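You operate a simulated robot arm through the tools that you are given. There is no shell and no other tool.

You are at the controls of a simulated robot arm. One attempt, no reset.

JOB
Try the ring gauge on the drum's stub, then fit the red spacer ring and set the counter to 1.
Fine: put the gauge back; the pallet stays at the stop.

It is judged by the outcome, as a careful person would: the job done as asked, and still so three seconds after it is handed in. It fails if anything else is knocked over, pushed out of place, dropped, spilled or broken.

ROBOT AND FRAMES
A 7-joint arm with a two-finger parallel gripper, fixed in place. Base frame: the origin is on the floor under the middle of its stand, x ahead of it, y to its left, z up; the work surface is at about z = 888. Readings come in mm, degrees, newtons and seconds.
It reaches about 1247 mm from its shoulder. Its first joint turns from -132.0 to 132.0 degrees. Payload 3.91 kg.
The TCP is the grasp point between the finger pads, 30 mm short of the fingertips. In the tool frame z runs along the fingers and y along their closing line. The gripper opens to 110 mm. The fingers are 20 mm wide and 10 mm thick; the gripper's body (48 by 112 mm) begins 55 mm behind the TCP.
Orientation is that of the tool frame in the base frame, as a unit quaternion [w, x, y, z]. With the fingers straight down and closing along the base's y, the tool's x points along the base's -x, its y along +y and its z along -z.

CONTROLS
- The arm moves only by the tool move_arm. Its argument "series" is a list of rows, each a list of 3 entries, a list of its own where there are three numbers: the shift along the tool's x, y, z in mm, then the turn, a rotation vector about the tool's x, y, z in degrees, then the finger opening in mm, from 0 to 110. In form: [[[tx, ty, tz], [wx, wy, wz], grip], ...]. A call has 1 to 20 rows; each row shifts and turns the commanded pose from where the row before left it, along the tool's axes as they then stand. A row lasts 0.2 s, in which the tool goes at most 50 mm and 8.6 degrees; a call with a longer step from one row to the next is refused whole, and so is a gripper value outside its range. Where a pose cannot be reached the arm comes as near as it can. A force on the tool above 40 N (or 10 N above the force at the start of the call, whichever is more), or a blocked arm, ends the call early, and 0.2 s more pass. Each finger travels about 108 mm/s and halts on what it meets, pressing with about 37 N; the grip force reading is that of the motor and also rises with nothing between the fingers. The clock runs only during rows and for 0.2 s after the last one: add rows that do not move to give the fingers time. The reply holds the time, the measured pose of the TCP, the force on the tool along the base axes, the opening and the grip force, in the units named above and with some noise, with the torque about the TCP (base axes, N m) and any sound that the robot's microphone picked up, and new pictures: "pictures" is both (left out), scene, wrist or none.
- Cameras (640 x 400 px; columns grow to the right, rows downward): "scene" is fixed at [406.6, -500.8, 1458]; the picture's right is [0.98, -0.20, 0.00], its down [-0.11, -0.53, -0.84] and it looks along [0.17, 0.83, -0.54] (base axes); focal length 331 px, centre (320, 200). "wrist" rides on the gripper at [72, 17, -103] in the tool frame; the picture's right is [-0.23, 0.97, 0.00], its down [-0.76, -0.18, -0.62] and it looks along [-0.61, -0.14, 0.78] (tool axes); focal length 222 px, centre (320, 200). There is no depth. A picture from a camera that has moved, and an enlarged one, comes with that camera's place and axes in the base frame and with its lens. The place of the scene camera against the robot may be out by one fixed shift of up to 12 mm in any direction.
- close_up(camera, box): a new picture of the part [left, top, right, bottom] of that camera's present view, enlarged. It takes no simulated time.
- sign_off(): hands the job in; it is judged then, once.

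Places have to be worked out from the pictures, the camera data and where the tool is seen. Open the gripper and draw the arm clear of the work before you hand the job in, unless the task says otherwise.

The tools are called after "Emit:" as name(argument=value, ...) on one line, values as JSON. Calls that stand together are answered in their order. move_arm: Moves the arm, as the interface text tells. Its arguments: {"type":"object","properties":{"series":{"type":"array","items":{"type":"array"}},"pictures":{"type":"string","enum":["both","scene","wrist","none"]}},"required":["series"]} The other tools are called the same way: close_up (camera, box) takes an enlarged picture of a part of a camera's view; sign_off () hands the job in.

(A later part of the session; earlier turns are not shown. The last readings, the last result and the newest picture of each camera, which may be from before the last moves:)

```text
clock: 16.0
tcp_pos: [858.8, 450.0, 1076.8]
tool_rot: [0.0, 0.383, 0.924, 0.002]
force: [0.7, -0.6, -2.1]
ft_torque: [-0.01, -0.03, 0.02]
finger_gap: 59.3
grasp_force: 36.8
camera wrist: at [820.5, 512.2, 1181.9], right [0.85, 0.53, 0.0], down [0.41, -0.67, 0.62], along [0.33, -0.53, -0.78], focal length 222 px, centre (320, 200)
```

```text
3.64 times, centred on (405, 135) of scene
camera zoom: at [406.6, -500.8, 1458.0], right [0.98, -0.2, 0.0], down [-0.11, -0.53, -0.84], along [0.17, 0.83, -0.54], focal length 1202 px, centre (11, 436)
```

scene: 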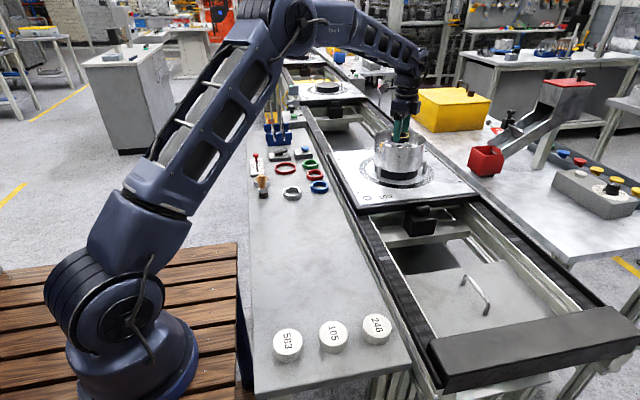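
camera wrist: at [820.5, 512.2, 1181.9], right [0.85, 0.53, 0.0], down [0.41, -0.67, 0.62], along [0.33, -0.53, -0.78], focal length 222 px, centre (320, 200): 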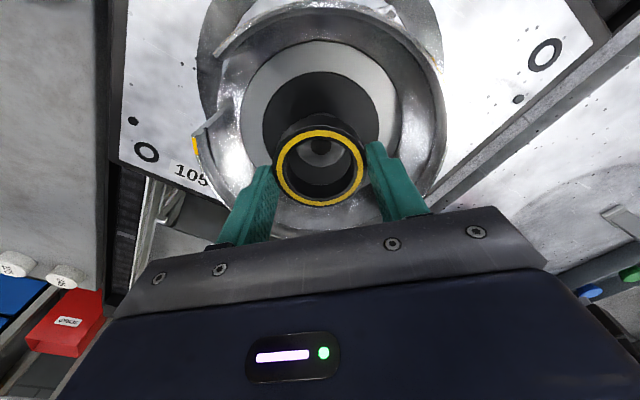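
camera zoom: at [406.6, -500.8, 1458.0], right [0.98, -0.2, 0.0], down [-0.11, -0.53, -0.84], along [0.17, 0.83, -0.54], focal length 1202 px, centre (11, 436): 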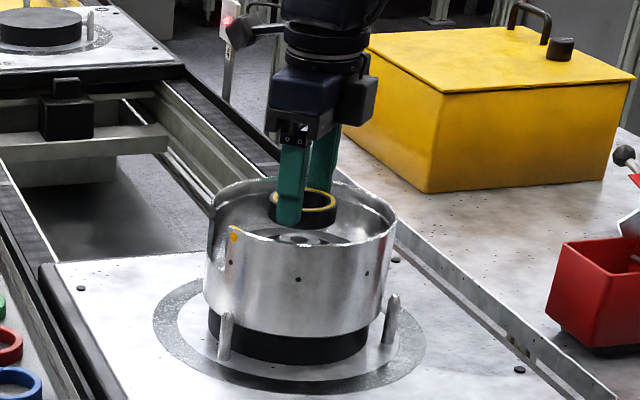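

Through the bore the stub is about 1.7 mm off along −tool x. I'll correct and lower 12 mm for another look before sliding on.

Emit:
move_arm(series=[[[-1.7, 0.5, 0], [0, 0, 0], 52], [[0, 0, 6], [0, 0, 0], 52], [[0, 0, 6], [0, 0, 0], 52], [[0, 0, 0], [0, 0, 0], 52]], pictures="wrist")

Emit:
close_up(camera="wrist", box=[250, 100, 390, 220])

```text
clock: 17.0
tcp_pos: [861.0, 448.9, 1064.7]
tool_rot: [0.0, 0.383, 0.924, 0.002]
force: [-1.0, -0.6, -1.7]
ft_torque: [0.0, 0.02, -0.02]
finger_gap: 59.5
grasp_force: 36.8
camera wrist: at [822.1, 511.6, 1170.1], right [0.85, 0.53, 0.0], down [0.41, -0.67, 0.62], along [0.33, -0.53, -0.78], focal length 222 px, centre (320, 200)
```

wrist: 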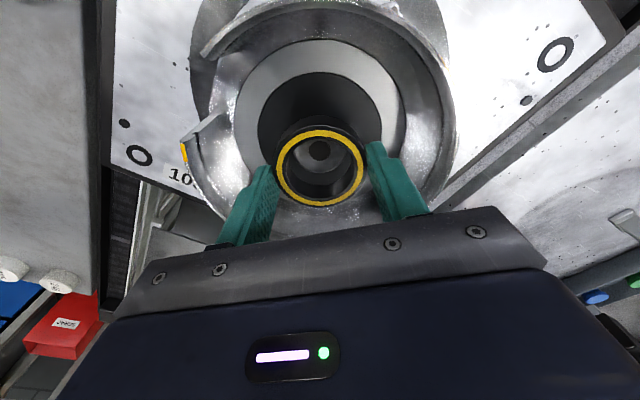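

```text
3.33 times, centred on (320, 160) of wrist
camera zoom: at [822.1, 511.6, 1170.1], right [0.85, 0.53, 0.0], down [0.41, -0.67, 0.62], along [0.33, -0.53, -0.78], focal length 740 px, centre (320, 333)
```

zoom: 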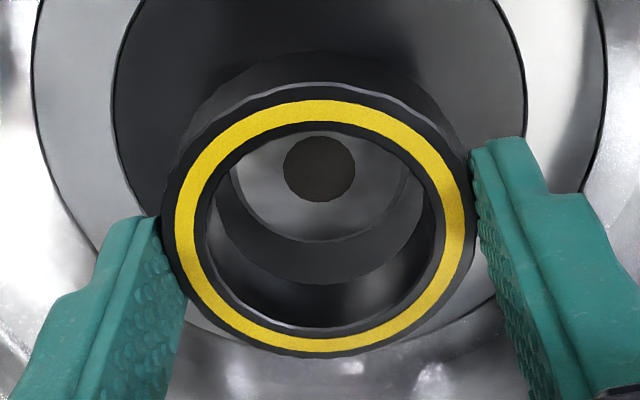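

The stub looks concentric with the bore to within about 1 mm. I'll lower slowly, 3 mm per row, letting the force limit guard the move.

Emit:
move_arm(series=[[[0, 0, 3], [0, 0, 0], 52], [[0, 0, 3], [0, 0, 0], 52], [[0, 0, 3], [0, 0, 0], 52], [[0, 0, 3], [0, 0, 0], 52], [[0, 0, 2], [0, 0, 0], 52], [[0, 0, 0], [0, 0, 0], 52]], pictures="wrist")

Emit:
close_up(camera="wrist", box=[250, 100, 390, 220])

```text
clock: 18.4
tcp_pos: [861.0, 449.7, 1052.3]
tool_rot: [0.001, 0.383, 0.924, 0.004]
force: [7.8, 4.4, 22.7]
ft_torque: [0.38, 0.23, -0.15]
finger_gap: 59.6
grasp_force: 37.1
camera wrist: at [821.5, 511.8, 1157.6], right [0.85, 0.53, 0.01], down [0.41, -0.67, 0.62], along [0.33, -0.53, -0.78], focal length 222 px, centre (320, 200)
```

wrist: 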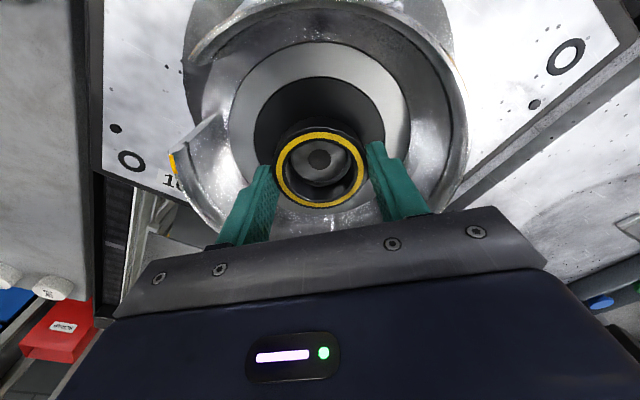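

```text
3.33 times, centred on (320, 160) of wrist
camera zoom: at [821.5, 511.8, 1157.6], right [0.85, 0.53, 0.01], down [0.41, -0.67, 0.62], along [0.33, -0.53, -0.78], focal length 740 px, centre (320, 333)
```

zoom: 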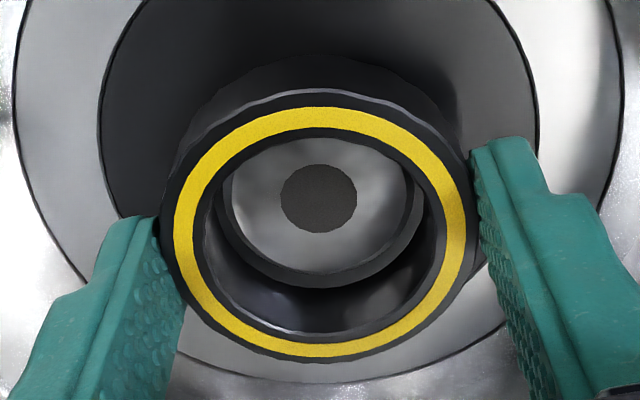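

Contact: 22.7 N up with some sideways force at TCP z≈1052, so the ring rim is touching the stub's chamfer. I'll look closely at the gap all around before nudging.

Emit:
close_up(camera="wrist", box=[275, 120, 365, 200])

Emit:
close_up(camera="scene", box=[370, 110, 430, 160])

```text
5.00 times, centred on (320, 160) of wrist
camera zoom: at [821.5, 511.8, 1157.6], right [0.85, 0.53, 0.01], down [0.41, -0.67, 0.62], along [0.33, -0.53, -0.78], focal length 1111 px, centre (320, 400)
```

zoom: 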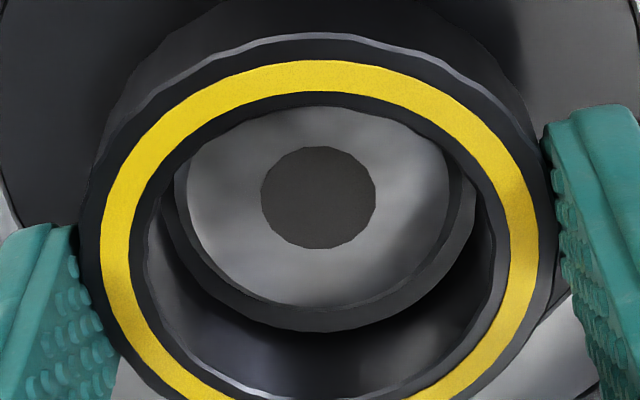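

```text
8.00 times, centred on (400, 135) of scene
camera zoom: at [406.6, -500.8, 1458.0], right [0.98, -0.2, 0.0], down [-0.11, -0.53, -0.84], along [0.17, 0.83, -0.54], focal length 2645 px, centre (-320, 720)
```

zoom: 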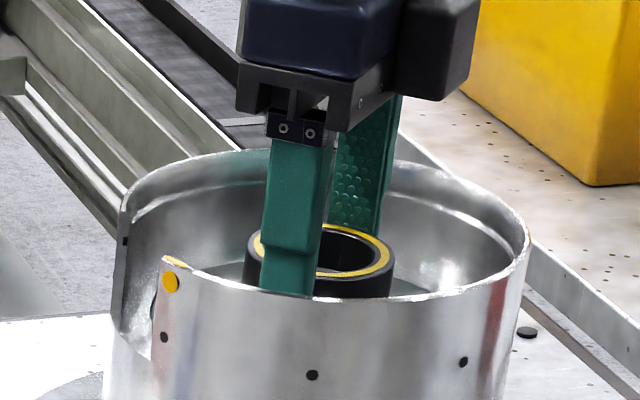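

Working through the geometry, the gauge ring centre sits about 1.7 mm toward −tool x relative to the stub (torque also points to contact on the +tool x side). I'll back off 4 mm, shift +1.7 mm in tool x, and lower again gently.

Emit:
move_arm(series=[[[0, 0, -4], [0, 0, 0], 52], [[1.7, -0.3, 0], [0, 0, 0], 52], [[0, 0, 2], [0, 0, 0], 52], [[0, 0, 2], [0, 0, 0], 52], [[0, 0, 1.5], [0, 0, 0], 52], [[0, 0, 0], [0, 0, 0], 52]], pictures="wrist")

Emit:
close_up(camera="wrist", box=[265, 115, 375, 210])

```text
clock: 19.8
tcp_pos: [859.2, 450.2, 1049.7]
tool_rot: [-0.001, 0.383, 0.924, 0.001]
force: [5.5, -0.8, -0.2]
ft_torque: [0.0, -0.21, -0.01]
finger_gap: 59.2
grasp_force: 37.4
camera wrist: at [820.5, 512.7, 1154.3], right [0.85, 0.53, 0.0], down [0.41, -0.67, 0.62], along [0.33, -0.53, -0.78], focal length 222 px, centre (320, 200)
```

wrist: 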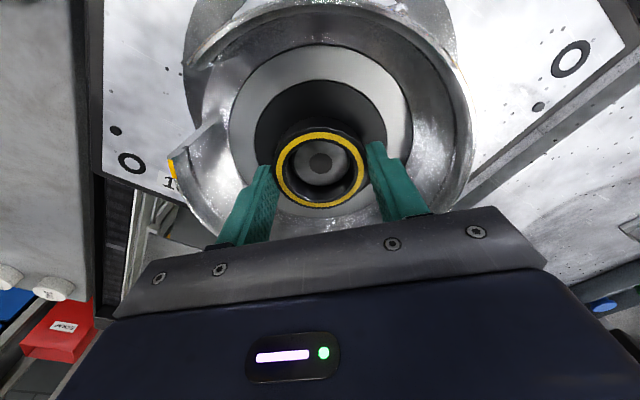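

```text
4.21 times, centred on (320, 162) of wrist
camera zoom: at [820.5, 512.7, 1154.3], right [0.85, 0.53, 0.0], down [0.41, -0.67, 0.62], along [0.33, -0.53, -0.78], focal length 935 px, centre (320, 358)
```

zoom: 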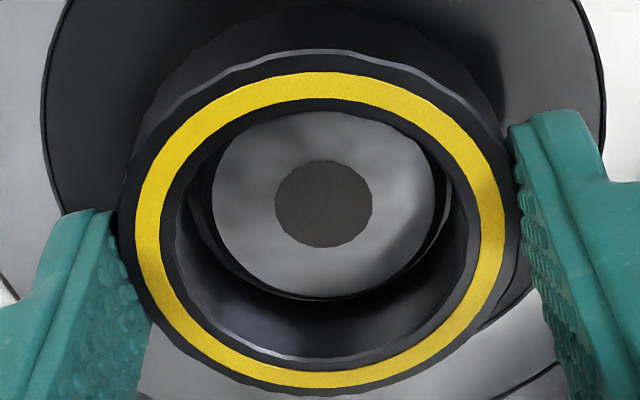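

It's past the chamfer: vertical force is about zero and the bore is around the stub, with a light 5 N side load in +x. I'll ease +0.5 mm in x and continue lowering to find the seat.

Emit:
move_arm(series=[[[-0.4, 0.4, 0], [0, 0, 0], 52], [[0, 0, 2], [0, 0, 0], 52], [[0, 0, 2], [0, 0, 0], 52], [[0, 0, 2], [0, 0, 0], 52], [[0, 0, 0], [0, 0, 0], 52]], pictures="wrist")

Emit:
close_up(camera="wrist", box=[265, 115, 375, 210])

```text
clock: 21.0
tcp_pos: [860.5, 450.8, 1043.8]
tool_rot: [-0.001, 0.383, 0.924, 0.0]
force: [0.3, -0.3, -1.5]
ft_torque: [-0.02, 0.05, -0.03]
finger_gap: 58.9
grasp_force: 36.9
camera wrist: at [820.9, 512.8, 1148.3], right [0.85, 0.53, 0.0], down [0.41, -0.67, 0.62], along [0.33, -0.53, -0.78], focal length 222 px, centre (320, 200)
```

wrist: 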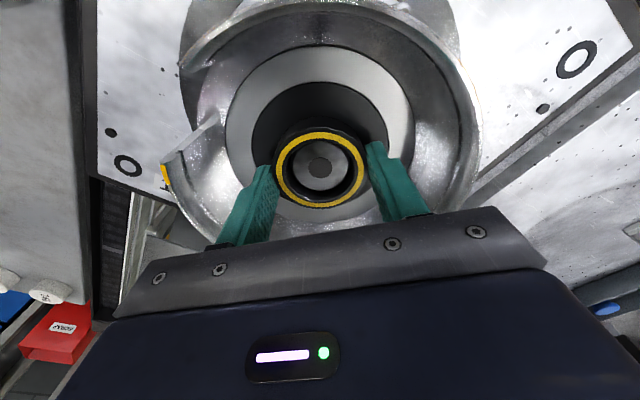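

```text
4.21 times, centred on (320, 162) of wrist
camera zoom: at [820.9, 512.8, 1148.3], right [0.85, 0.53, 0.0], down [0.41, -0.67, 0.62], along [0.33, -0.53, -0.78], focal length 935 px, centre (320, 358)
```

zoom: 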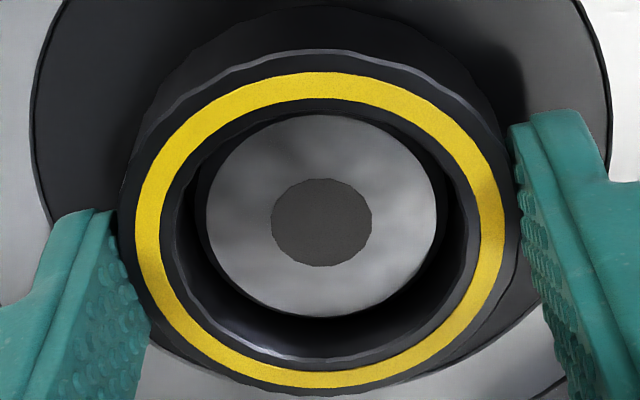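

Sliding freely with no load. Continue down in 1.5 mm steps to feel the drum floor.

Emit:
move_arm(series=[[[0, 0, 1.5], [0, 0, 0], 52], [[0, 0, 1.5], [0, 0, 0], 52], [[0, 0, 1.5], [0, 0, 0], 52], [[0, 0, 0], [0, 0, 0], 52]], pictures="none")

```text
clock: 22.0
tcp_pos: [859.6, 450.6, 1040.1]
tool_rot: [-0.001, 0.383, 0.924, 0.001]
force: [-0.4, 0.0, -1.7]
ft_torque: [0.01, -0.01, -0.02]
finger_gap: 59.1
grasp_force: 37.1
```

Emit:
move_arm(series=[[[0, 0, 1.5], [0, 0, 0], 52], [[0, 0, 1.5], [0, 0, 0], 52], [[0, 0, 0], [0, 0, 0], 52]], pictures="none")

```text
clock: 22.8
tcp_pos: [860.6, 450.1, 1038.1]
tool_rot: [0.001, 0.384, 0.923, 0.002]
force: [1.0, 1.7, 21.9]
ft_torque: [-0.6, -0.33, 0.04]
finger_gap: 59.1
grasp_force: 36.6
```

21.9 N at TCP z≈1038: the gauge has gone fully down the stub onto the drum floor (~15 mm engagement). I'll relieve the push and open the fingers slightly so it sits freely, to confirm it seats properly.

Emit:
move_arm(series=[[[0, 0, -1.2], [0, 0, 0], 52], [[0, 0, 0], [0, 0, 0], 66], [[0, 0, 0], [0, 0, 0], 66], [[0, 0, 0], [0, 0, 0], 66]], pictures="both")

Emit:
close_up(camera="wrist", box=[265, 115, 375, 210])

Emit:
close_up(camera="scene", box=[370, 110, 430, 160])

```text
clock: 23.8
tcp_pos: [859.9, 450.0, 1037.0]
tool_rot: [-0.001, 0.383, 0.924, 0.001]
force: [0.2, 0.2, 0.6]
ft_torque: [-0.02, 0.01, 0.0]
finger_gap: 66.2
grasp_force: 0.0
camera wrist: at [820.6, 512.5, 1142.1], right [0.85, 0.53, 0.0], down [0.41, -0.67, 0.62], along [0.33, -0.53, -0.78], focal length 222 px, centre (320, 200)
```

scene: 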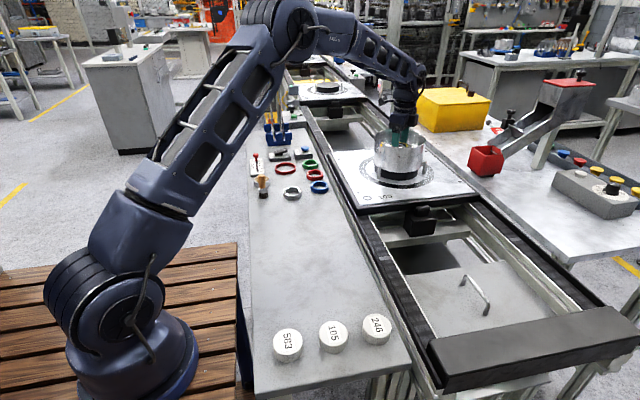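
wrist: 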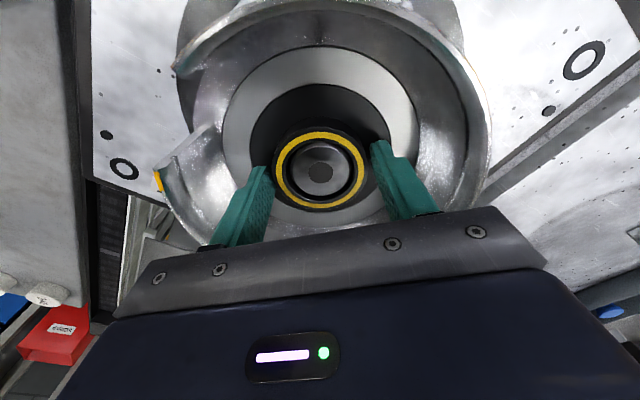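

```text
4.21 times, centred on (320, 162) of wrist
camera zoom: at [820.6, 512.5, 1142.1], right [0.85, 0.53, 0.0], down [0.41, -0.67, 0.62], along [0.33, -0.53, -0.78], focal length 935 px, centre (320, 358)
```

zoom: 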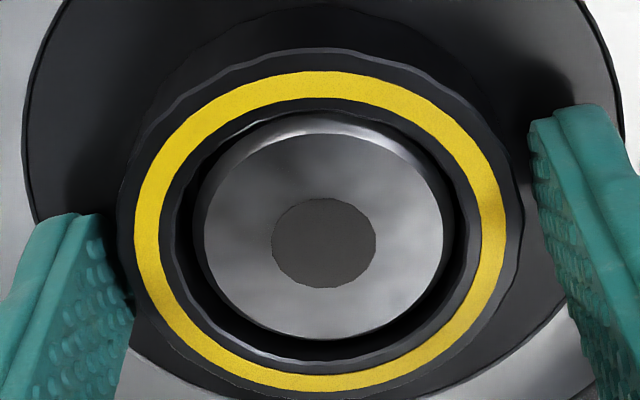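

```text
8.00 times, centred on (400, 135) of scene
camera zoom: at [406.6, -500.8, 1458.0], right [0.98, -0.2, 0.0], down [-0.11, -0.53, -0.84], along [0.17, 0.83, -0.54], focal length 2645 px, centre (-320, 720)
```

zoom: 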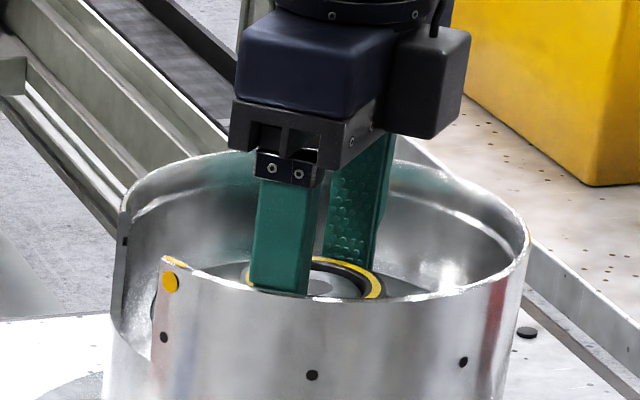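

The gauge sits flat around the stub with an even gap – it goes on, so the trial is fine. Now I re-grip it and lift it straight off.

Emit:
move_arm(series=[[[0, 0, 0], [0, 0, 0], 56], [[0, 0, 0], [0, 0, 0], 52], [[0, 0, 0], [0, 0, 0], 52], [[0, 0, -2], [0, 0, 0], 52], [[0, 0, -4], [0, 0, 0], 52], [[0, 0, -8], [0, 0, 0], 52], [[0, 0, -20], [0, 0, 0], 52], [[0, 0, -25], [0, 0, 0], 52], [[0, 0, -25], [0, 0, 0], 52], [[0, 0, 0], [0, 0, 0], 52]], pictures="both")

```text
clock: 26.0
tcp_pos: [859.8, 448.7, 1121.4]
tool_rot: [0.0, 0.383, 0.924, 0.002]
force: [1.3, -0.4, -2.2]
ft_torque: [-0.02, -0.01, 0.01]
finger_gap: 59.1
grasp_force: 36.8
camera wrist: at [821.0, 511.9, 1226.4], right [0.85, 0.53, 0.0], down [0.41, -0.67, 0.62], along [0.33, -0.53, -0.78], focal length 222 px, centre (320, 200)
```

scene: 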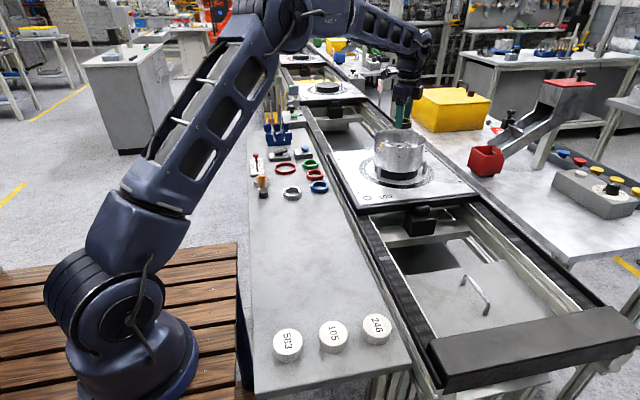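
wrist: 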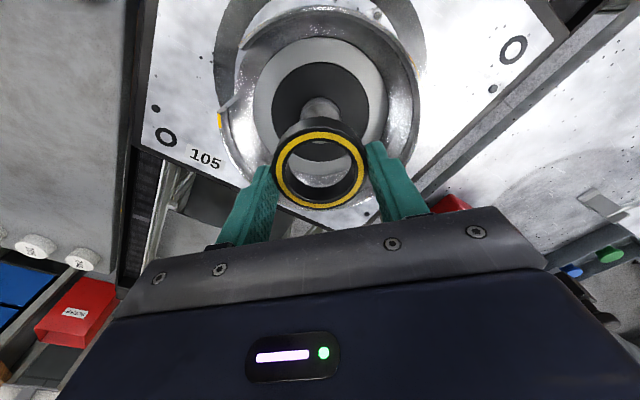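

The gauge is clear of the drum and the stub is intact. I retrace the exact displacement back over its original spot and come down to about 35 mm above it.

Emit:
move_arm(series=[[[36.4, -28.55, 0], [0, 0, 0], 52], [[36.4, -28.55, 0], [0, 0, 0], 52], [[36.4, -28.55, 0], [0, 0, 0], 52], [[36.4, -28.55, 0], [0, 0, 0], 52], [[36.4, -28.55, 0], [0, 0, 0], 52], [[36.4, -28.55, 0], [0, 0, 0], 52], [[36.4, -28.55, 0], [0, 0, 0], 52], [[36.5, -28.55, 0], [0, 0, 0], 52], [[0, 0, 0], [0, 0, 0], 52], [[0, 0, 40], [0, 0, 0], 52], [[0, 0, 40], [0, 0, 0], 52], [[0, 0, 40], [0, 0, 0], 52], [[0, 0, 30], [0, 0, 0], 52], [[0, 0, 0], [0, 0, 0], 52]], pictures="both")

Emit:
close_up(camera="wrist", box=[220, 80, 420, 240])

```text
clock: 29.0
tcp_pos: [491.5, 494.0, 972.1]
tool_rot: [-0.001, 0.383, 0.924, 0.002]
force: [-0.1, 0.0, -1.5]
ft_torque: [-0.01, -0.02, 0.02]
finger_gap: 59.4
grasp_force: 36.9
camera wrist: at [453.5, 556.8, 1076.1], right [0.85, 0.53, 0.0], down [0.41, -0.67, 0.62], along [0.33, -0.53, -0.78], focal length 222 px, centre (320, 200)
```

scene: 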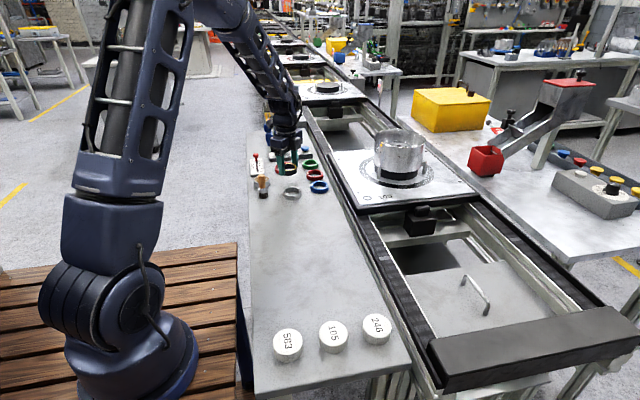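
wrist: 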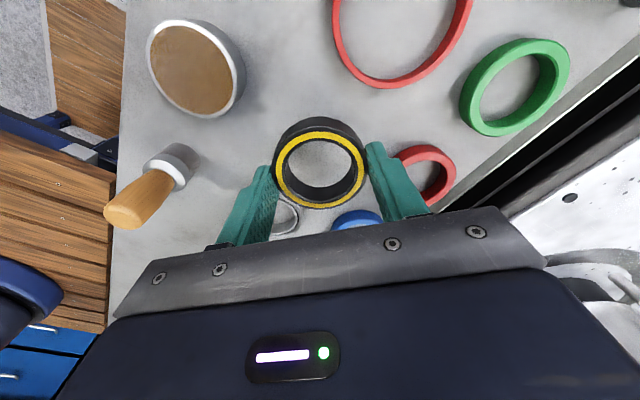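

```text
2.50 times, centred on (320, 160) of wrist
camera zoom: at [453.5, 556.8, 1076.1], right [0.85, 0.53, 0.0], down [0.41, -0.67, 0.62], along [0.33, -0.53, -0.78], focal length 555 px, centre (320, 300)
```

zoom: 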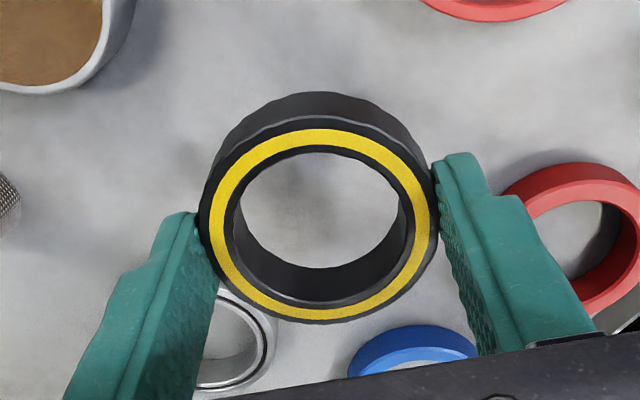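

Position readback (491.5, 494.0) matches the pick-up place. Lowering toward the bench, slowly at the end.

Emit:
move_arm(series=[[[0, 0, 15], [0, 0, 0], 52], [[0, 0, 12], [0, 0, 0], 52], [[0, 0, 5], [0, 0, 0], 52], [[0, 0, 2], [0, 0, 0], 52], [[0, 0, 1.5], [0, 0, 0], 52], [[0, 0, 0], [0, 0, 0], 52]], pictures="wrist")

```text
clock: 30.4
tcp_pos: [492.5, 495.4, 935.4]
tool_rot: [0.001, 0.383, 0.924, 0.001]
force: [-0.5, 0.1, -1.3]
ft_torque: [-0.04, -0.02, 0.01]
finger_gap: 59.2
grasp_force: 36.7
camera wrist: at [453.3, 557.6, 1040.6], right [0.85, 0.53, 0.0], down [0.41, -0.67, 0.62], along [0.33, -0.53, -0.78], focal length 222 px, centre (320, 200)
```

wrist: 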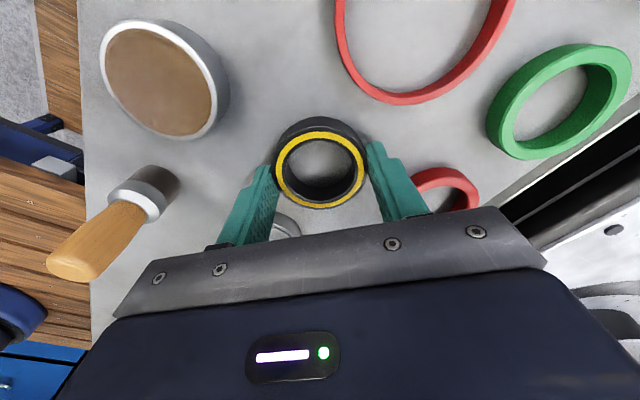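

Still carrying the ring's weight; a bit further down until it touches.

Emit:
move_arm(series=[[[0, 0, 1], [0, 0, 0], 52], [[0, 0, 0.8], [0, 0, 0], 52], [[0, 0, 0], [0, 0, 0], 52]], pictures="none")

```text
clock: 31.2
tcp_pos: [493.6, 493.8, 935.0]
tool_rot: [0.0, 0.383, 0.924, 0.001]
force: [0.2, 0.4, -2.0]
ft_torque: [-0.01, -0.01, 0.01]
finger_gap: 59.1
grasp_force: 36.9
```

Emit:
move_arm(series=[[[0, 0, 1], [0, 0, 0], 52], [[0, 0, 0.8], [0, 0, 0], 52], [[0, 0, 0], [0, 0, 0], 52]], pictures="none")

```text
clock: 32.0
tcp_pos: [491.8, 495.4, 932.6]
tool_rot: [0.0, 0.383, 0.924, 0.002]
force: [1.4, 0.1, 1.4]
ft_torque: [0.0, 0.05, 0.03]
finger_gap: 59.1
grasp_force: 36.7
```

Force is changing sign – just touching. One more small step, then release gently.

Emit:
move_arm(series=[[[0, 0, 0.6], [0, 0, 0], 52], [[0, 0, 0], [0, 0, 0], 52], [[0, 0, 0], [0, 0, 0], 62], [[0, 0, 0], [0, 0, 0], 70], [[0, 0, 0], [0, 0, 0], 80], [[0, 0, 0], [0, 0, 0], 80]], pictures="both")

Emit:
close_up(camera="wrist", box=[240, 100, 400, 250])

Emit:
close_up(camera="scene", box=[250, 130, 330, 210])

```text
clock: 33.4
tcp_pos: [491.9, 494.7, 932.1]
tool_rot: [0.0, 0.383, 0.924, 0.0]
force: [-0.2, 0.3, -0.6]
ft_torque: [0.02, 0.02, -0.01]
finger_gap: 79.9
grasp_force: 0.0
camera wrist: at [453.1, 557.8, 1036.6], right [0.85, 0.53, 0.0], down [0.41, -0.67, 0.62], along [0.33, -0.53, -0.78], focal length 222 px, centre (320, 200)
```

scene: 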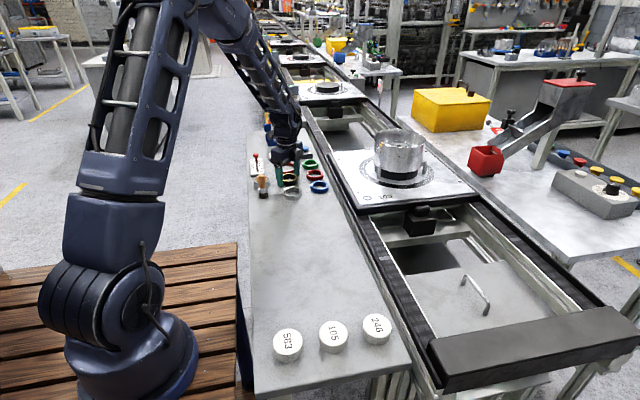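
wrist: 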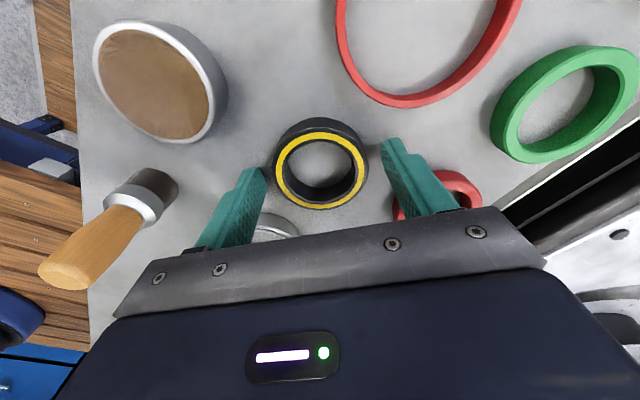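

```text
2.67 times, centred on (320, 175) of wrist
camera zoom: at [453.1, 557.8, 1036.6], right [0.85, 0.53, 0.0], down [0.41, -0.67, 0.62], along [0.33, -0.53, -0.78], focal length 592 px, centre (320, 267)
```

zoom: 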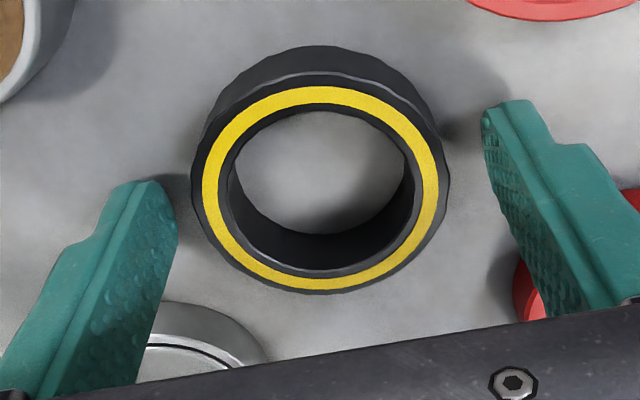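

```text
5.00 times, centred on (290, 170) of scene
camera zoom: at [406.6, -500.8, 1458.0], right [0.98, -0.2, 0.0], down [-0.11, -0.53, -0.84], along [0.17, 0.83, -0.54], focal length 1653 px, centre (470, 350)
```

zoom: 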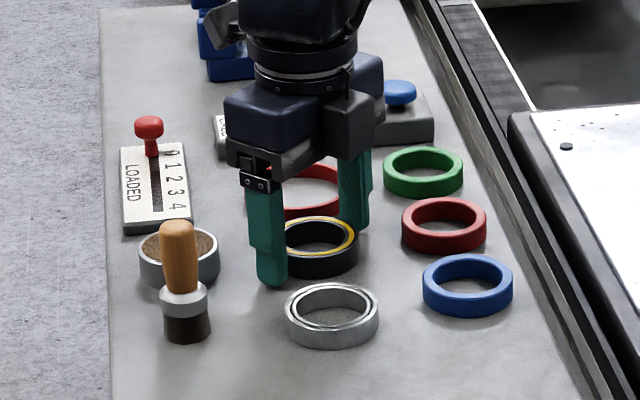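

The gauge is back on its spot. Next: rise, move over the small red spacer (≈(583, 510)), and turn the gripper to 30° so the fingers clear the blue and green rings and the bench edge.

Emit:
move_arm(series=[[[0, 0, -10], [0, 0, 0], 80], [[0, 0, -30], [0, 0, 0], 80], [[0, 0, -30], [0, 0, 0], 80], [[-26.6, 37.7, 0], [0, 0, 0], 90], [[-26.6, 37.8, 0], [0, 0, 0], 90], [[0, 0, 0], [0, 0, -7.5], 90], [[0, 0, 0], [0, 0, -7.5], 90], [[0, 0, 0], [0, 0, 0], 90]], pictures="both")

Emit:
close_up(camera="wrist", box=[240, 60, 400, 200])

Emit:
close_up(camera="scene", box=[250, 130, 330, 210])

```text
clock: 35.2
tcp_pos: [583.4, 510.1, 1001.4]
tool_rot: [0.0, 0.259, 0.966, 0.002]
force: [0.2, 0.1, -0.1]
ft_torque: [-0.05, 0.01, 0.0]
finger_gap: 90.0
grasp_force: 0.0
camera wrist: at [530.1, 561.0, 1106.2], right [0.68, 0.73, 0.0], down [0.57, -0.54, 0.62], along [0.46, -0.42, -0.78], focal length 222 px, centre (320, 200)
```

scene: 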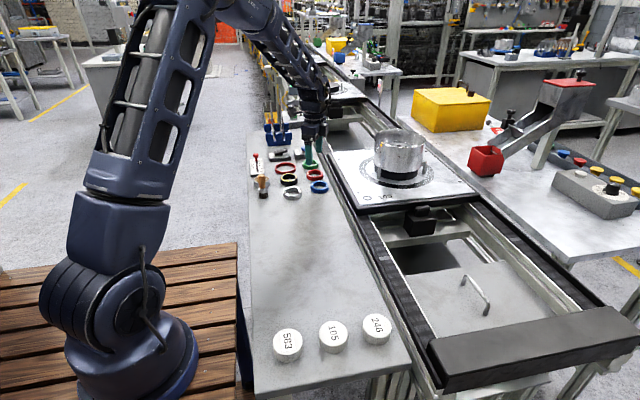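
wrist: 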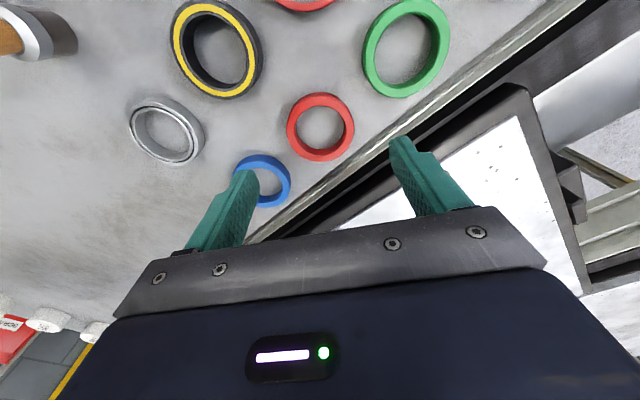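

```text
2.86 times, centred on (320, 130) of wrist
camera zoom: at [530.1, 561.0, 1106.2], right [0.68, 0.73, 0.0], down [0.57, -0.54, 0.62], along [0.46, -0.42, -0.78], focal length 635 px, centre (320, 400)
```

zoom: 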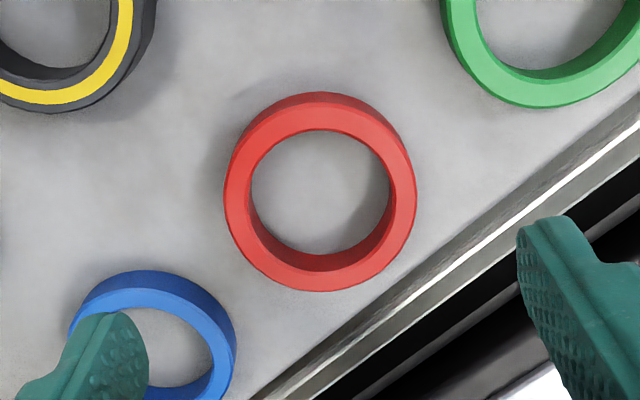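

```text
5.00 times, centred on (290, 170) of scene
camera zoom: at [406.6, -500.8, 1458.0], right [0.98, -0.2, 0.0], down [-0.11, -0.53, -0.84], along [0.17, 0.83, -0.54], focal length 1653 px, centre (470, 350)
```

zoom: 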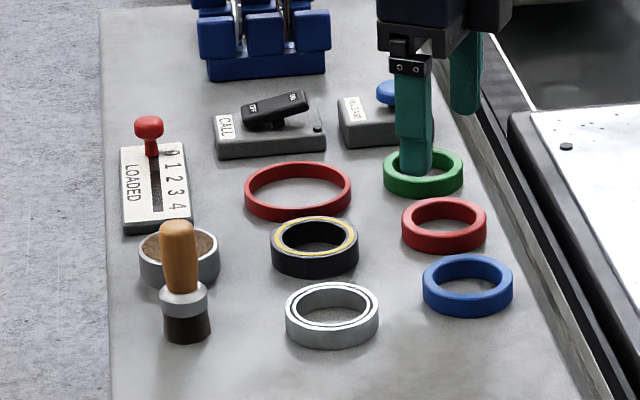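

The gauge is back exactly where it was in the scene view. The red spacer is about 3 mm toward picture-down from the tool axis; I'll shift and lower 40 mm to refine.

Emit:
move_arm(series=[[[-2.9, -0.7, 0], [0, 0, 0], 90], [[0, 0, 20], [0, 0, 0], 84], [[0, 0, 20], [0, 0, 0], 80], [[0, 0, 0], [0, 0, 0], 80]], pictures="wrist")

Emit:
close_up(camera="wrist", box=[240, 80, 400, 220])

```text
clock: 36.2
tcp_pos: [584.4, 508.9, 962.7]
tool_rot: [0.0, 0.259, 0.966, 0.001]
force: [0.0, 0.0, 0.4]
ft_torque: [0.0, -0.01, 0.04]
finger_gap: 79.7
grasp_force: 0.0
camera wrist: at [531.4, 558.8, 1066.6], right [0.68, 0.73, 0.0], down [0.57, -0.54, 0.62], along [0.46, -0.42, -0.78], focal length 222 px, centre (320, 200)
```

wrist: 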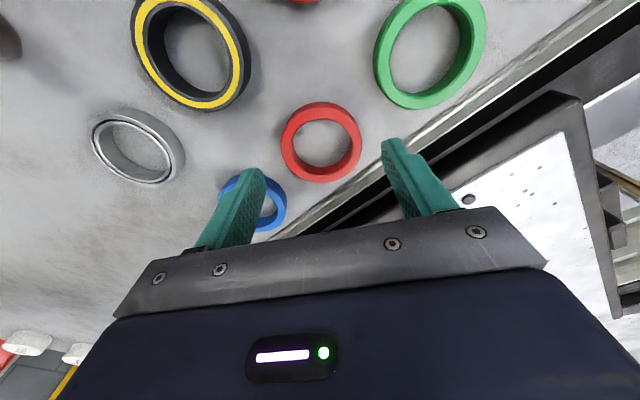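

```text
2.86 times, centred on (320, 150) of wrist
camera zoom: at [531.4, 558.8, 1066.6], right [0.68, 0.73, 0.0], down [0.57, -0.54, 0.62], along [0.46, -0.42, -0.78], focal length 635 px, centre (320, 343)
```

zoom: 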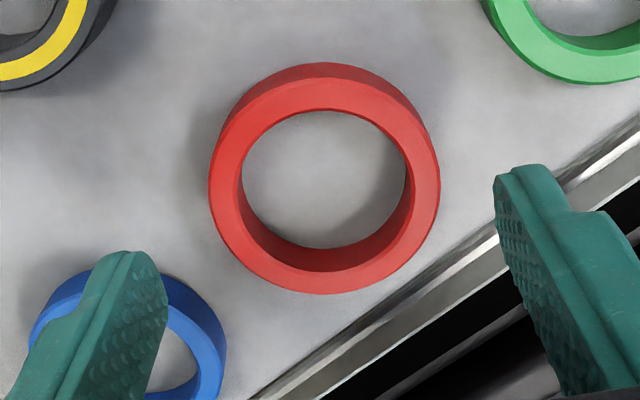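

Remaining offset is about 1 mm. I correct it and descend so the fingertips stay about 4 mm above the bench around the red spacer.

Emit:
move_arm(series=[[[-0.7, 1.0, 0], [0, 0, 0], 80], [[0, 0, 14], [0, 0, 0], 80], [[0, 0, 11], [0, 0, 0], 80], [[0, 0, 3.5], [0, 0, 0], 76], [[0, 0, 0], [0, 0, 0], 76]], pictures="both")

Emit:
close_up(camera="wrist", box=[240, 100, 400, 240])

Emit:
close_up(camera="scene", box=[280, 140, 340, 200])

```text
clock: 37.4
tcp_pos: [586.1, 509.0, 932.3]
tool_rot: [0.0, 0.26, 0.966, 0.001]
force: [0.6, 0.4, -0.6]
ft_torque: [-0.04, -0.01, -0.01]
finger_gap: 75.8
grasp_force: 0.1
camera wrist: at [532.9, 559.6, 1038.0], right [0.68, 0.73, 0.0], down [0.57, -0.54, 0.62], along [0.46, -0.42, -0.78], focal length 222 px, centre (320, 200)
```

scene: 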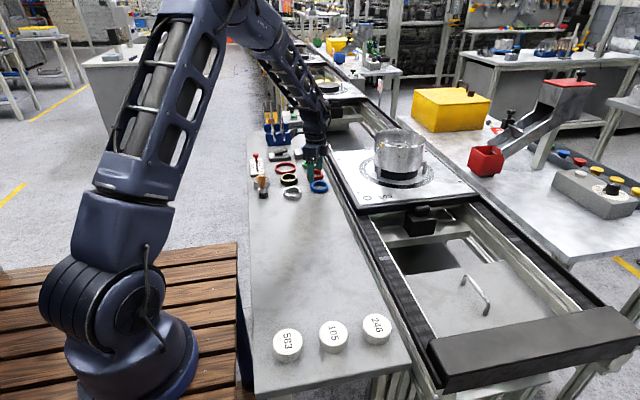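
wrist: 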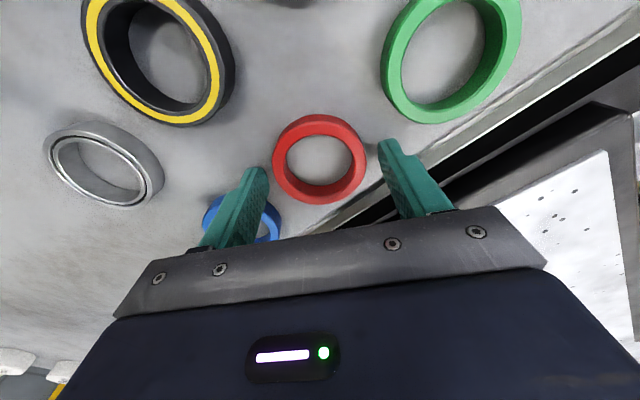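

```text
2.86 times, centred on (320, 170) of wrist
camera zoom: at [532.9, 559.6, 1038.0], right [0.68, 0.73, 0.0], down [0.57, -0.54, 0.62], along [0.46, -0.42, -0.78], focal length 635 px, centre (320, 286)
```

zoom: 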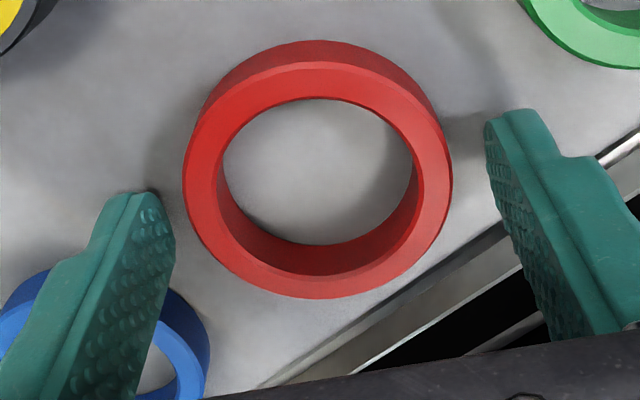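

```text
6.67 times, centred on (310, 170) of scene
camera zoom: at [406.6, -500.8, 1458.0], right [0.98, -0.2, 0.0], down [-0.11, -0.53, -0.84], along [0.17, 0.83, -0.54], focal length 2204 px, centre (387, 400)
```

zoom: 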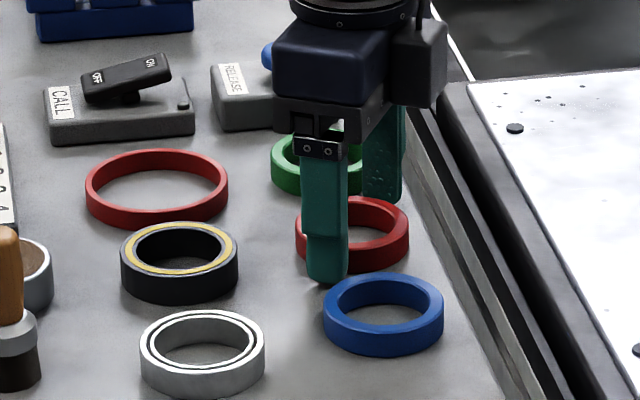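

No bench contact and the spacer is centred between the fingers. Closing on it.

Emit:
move_arm(series=[[[0, 0, 0], [0, 0, 0], 66], [[0, 0, 0], [0, 0, 0], 56], [[0, 0, 0], [0, 0, 0], 52], [[0, 0, 0], [0, 0, 0], 52]], pictures="wrist")

Emit:
close_up(camera="wrist", box=[240, 100, 400, 240])

```text
clock: 38.4
tcp_pos: [585.6, 508.6, 934.4]
tool_rot: [0.001, 0.259, 0.966, 0.001]
force: [-1.1, 0.0, -1.1]
ft_torque: [0.0, -0.03, -0.02]
finger_gap: 58.1
grasp_force: 36.8
camera wrist: at [532.9, 559.5, 1038.1], right [0.68, 0.73, 0.0], down [0.57, -0.54, 0.62], along [0.46, -0.42, -0.78], focal length 222 px, centre (320, 200)
```

wrist: 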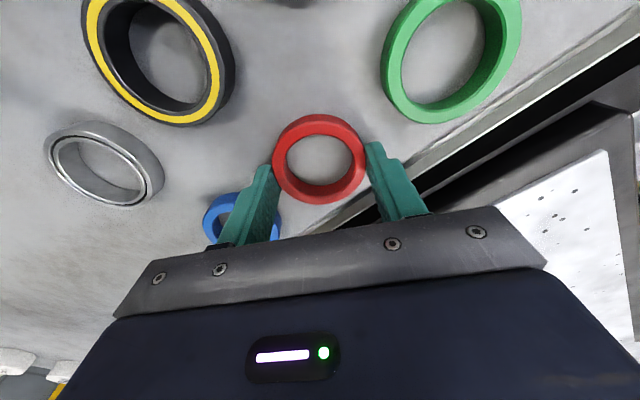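

```text
2.86 times, centred on (320, 170) of wrist
camera zoom: at [532.9, 559.5, 1038.1], right [0.68, 0.73, 0.0], down [0.57, -0.54, 0.62], along [0.46, -0.42, -0.78], focal length 635 px, centre (320, 286)
```

zoom: 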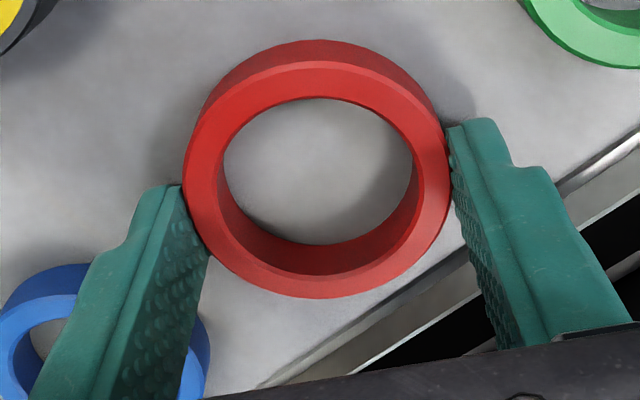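

Red spacer gripped at 58.1 mm. Lifting straight up 185 mm, then carrying it toward the stub.

Emit:
move_arm(series=[[[0, 0, -8], [0, 0, 0], 52], [[0, 0, -30], [0, 0, 0], 52], [[0, 0, -37], [0, 0, 0], 52], [[0, 0, -37], [0, 0, 0], 52], [[0, 0, -37], [0, 0, 0], 52], [[0, 0, -36], [0, 0, 0], 52], [[0, 0, 0], [0, 0, 0], 52], [[-38.16, 12.27, 0], [0, 0, 0], 52], [[-38.16, 12.27, 0], [0, 0, 0], 52], [[-38.16, 12.27, 0], [0, 0, 0], 52], [[-38.16, 12.27, 0], [0, 0, 0], 52], [[-38.16, 12.27, 0], [0, 0, 0], 52], [[-38.16, 12.27, 0], [0, 0, 0], 52], [[-38.16, 12.27, 0], [0, 0, 0], 52], [[0, 0, 0], [0, 0, 0], 52]], pictures="both")

Emit:
close_up(camera="scene", box=[240, 120, 340, 210])

```text
clock: 41.6
tcp_pos: [860.4, 448.8, 1118.3]
tool_rot: [0.001, 0.261, 0.965, 0.0]
force: [-0.7, 0.3, -0.6]
ft_torque: [-0.01, -0.05, -0.01]
finger_gap: 58.4
grasp_force: 37.2
camera wrist: at [806.5, 499.4, 1222.0], right [0.68, 0.73, 0.0], down [0.57, -0.54, 0.62], along [0.45, -0.43, -0.78], focal length 222 px, centre (320, 200)
```

scene: 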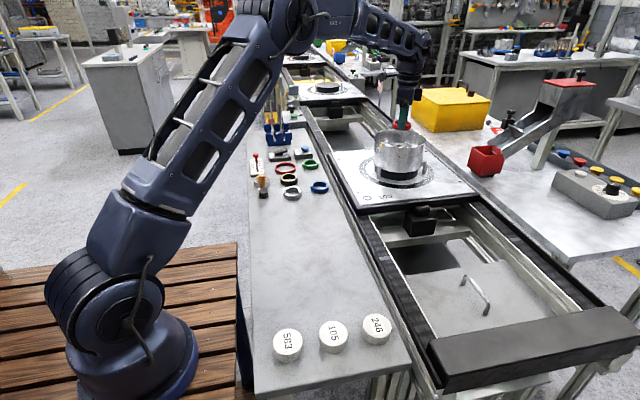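
wrist: 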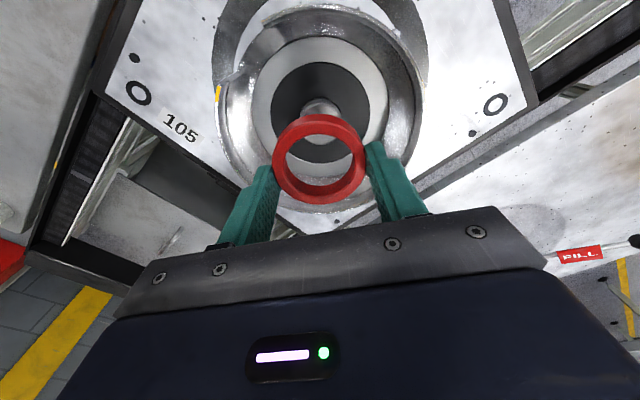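

```text
4.44 times, centred on (290, 165) of scene
camera zoom: at [406.6, -500.8, 1458.0], right [0.98, -0.2, 0.0], down [-0.11, -0.53, -0.84], along [0.17, 0.83, -0.54], focal length 1469 px, centre (453, 356)
```

zoom: 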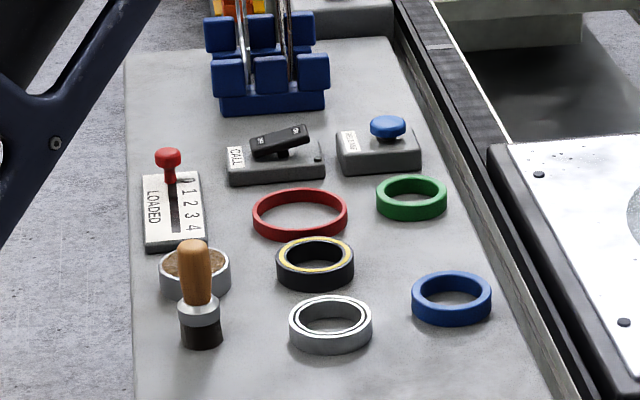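

All bench items undisturbed. Lowering the spacer to about 13 mm above the stub and checking the alignment through its bore.

Emit:
move_arm(series=[[[0, 0, 25], [0, 0, 0], 52], [[0, 0, 18], [0, 0, 0], 52], [[0, 0, 8], [0, 0, 0], 52], [[0, 0, 0], [0, 0, 0], 52]], pictures="wrist")

Emit:
close_up(camera="wrist", box=[265, 105, 375, 210])

```text
clock: 42.6
tcp_pos: [860.8, 449.7, 1066.8]
tool_rot: [0.001, 0.261, 0.965, 0.001]
force: [0.8, 0.3, 0.0]
ft_torque: [0.0, -0.03, 0.0]
finger_gap: 58.2
grasp_force: 36.9
camera wrist: at [806.3, 499.6, 1171.4], right [0.68, 0.73, 0.0], down [0.57, -0.54, 0.62], along [0.46, -0.42, -0.78], focal length 222 px, centre (320, 200)
```

wrist: 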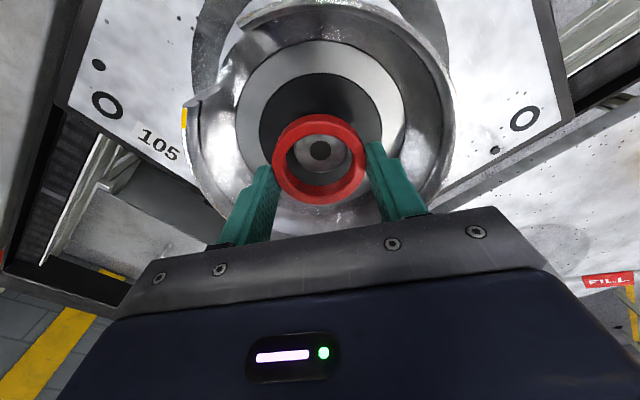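

```text
3.81 times, centred on (320, 158) of wrist
camera zoom: at [806.3, 499.6, 1171.4], right [0.68, 0.73, 0.0], down [0.57, -0.54, 0.62], along [0.46, -0.42, -0.78], focal length 846 px, centre (320, 362)
```

zoom: 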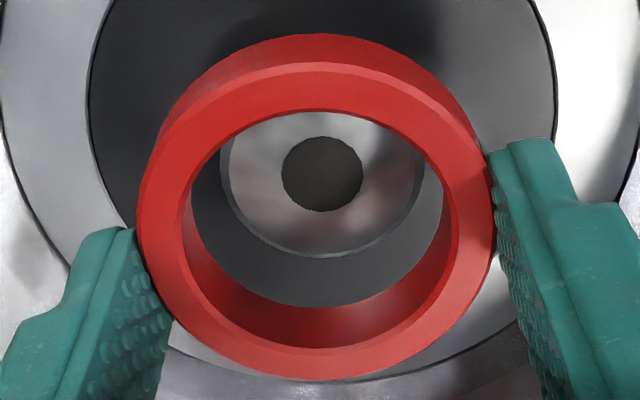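

The stub sits about 0.7 mm right and 0.6 mm down-picture of the bore. I correct that and lower in small guarded steps.

Emit:
move_arm(series=[[[-0.7, 0.5, 0], [0, 0, 0], 52], [[0, 0, 4], [0, 0, 0], 52], [[0, 0, 4], [0, 0, 0], 52], [[0, 0, 3], [0, 0, 0], 52], [[0, 0, 2], [0, 0, 0], 52], [[0, 0, 2], [0, 0, 0], 52], [[0, 0, 0], [0, 0, 0], 52]], pictures="wrist")

Emit:
close_up(camera="wrist", box=[265, 105, 375, 210])

```text
clock: 44.2
tcp_pos: [861.8, 448.8, 1052.8]
tool_rot: [0.0, 0.26, 0.966, 0.001]
force: [-0.1, 1.1, 0.0]
ft_torque: [0.0, 0.0, 0.01]
finger_gap: 58.5
grasp_force: 37.0
camera wrist: at [807.7, 499.7, 1156.8], right [0.68, 0.73, 0.0], down [0.57, -0.54, 0.62], along [0.46, -0.42, -0.78], focal length 222 px, centre (320, 200)
```

wrist: 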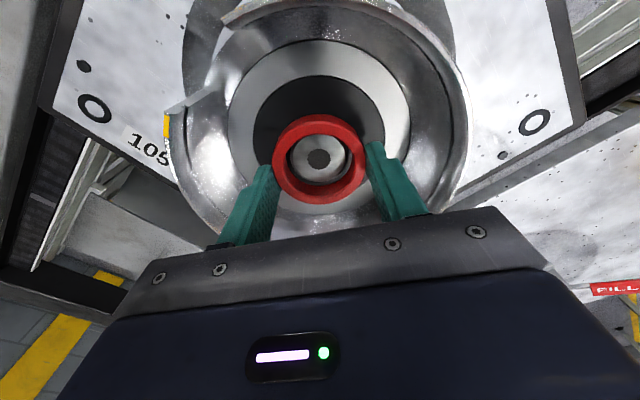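

```text
3.81 times, centred on (320, 158) of wrist
camera zoom: at [807.7, 499.7, 1156.8], right [0.68, 0.73, 0.0], down [0.57, -0.54, 0.62], along [0.46, -0.42, -0.78], focal length 846 px, centre (320, 362)
```

zoom: 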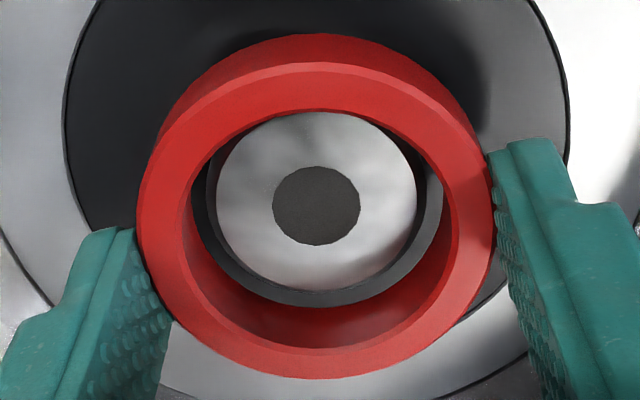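

Stub flat and bore edges look concentric and there's no contact yet. Continue lowering in 2 mm steps.

Emit:
move_arm(series=[[[0, 0, 2], [0, 0, 0], 52], [[0, 0, 2], [0, 0, 0], 52], [[0, 0, 2], [0, 0, 0], 52], [[0, 0, 0], [0, 0, 0], 52]], pictures="wrist")

Emit:
close_up(camera="wrist", box=[265, 105, 375, 210])

```text
clock: 45.2
tcp_pos: [861.6, 449.8, 1045.8]
tool_rot: [0.001, 0.26, 0.966, 0.001]
force: [0.1, 0.1, -1.2]
ft_torque: [-0.01, 0.01, -0.02]
finger_gap: 58.1
grasp_force: 37.1
camera wrist: at [807.7, 500.0, 1150.9], right [0.68, 0.73, 0.0], down [0.57, -0.54, 0.62], along [0.46, -0.42, -0.78], focal length 222 px, centre (320, 200)
```

wrist: 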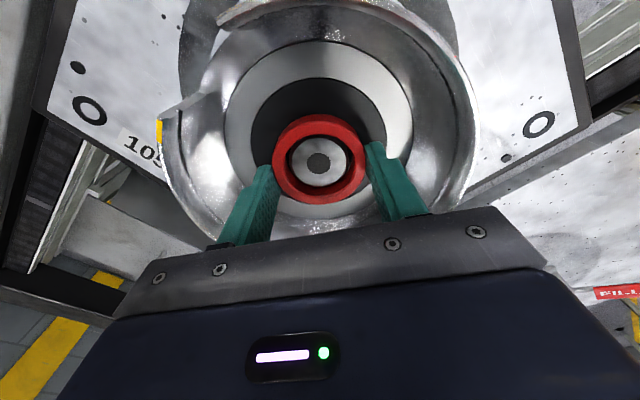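

```text
3.81 times, centred on (320, 158) of wrist
camera zoom: at [807.7, 500.0, 1150.9], right [0.68, 0.73, 0.0], down [0.57, -0.54, 0.62], along [0.46, -0.42, -0.78], focal length 846 px, centre (320, 362)
```

zoom: 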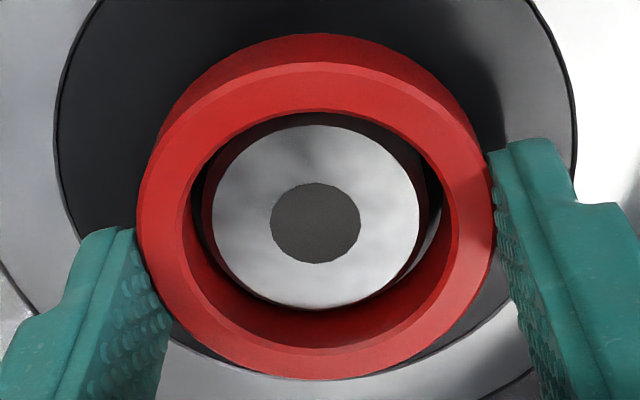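

The spacer is over the stub with no contact force. Continue down to the drum floor.

Emit:
move_arm(series=[[[0, 0, 2], [0, 0, 0], 52], [[0, 0, 2], [0, 0, 0], 52], [[0, 0, 2], [0, 0, 0], 52], [[0, 0, 1.5], [0, 0, 0], 52], [[0, 0, 0], [0, 0, 0], 52]], pictures="none")

```text
clock: 46.4
tcp_pos: [860.8, 448.9, 1038.6]
tool_rot: [0.001, 0.259, 0.966, 0.001]
force: [0.4, 0.1, 0.0]
ft_torque: [-0.04, -0.03, 0.0]
finger_gap: 58.2
grasp_force: 36.8
```

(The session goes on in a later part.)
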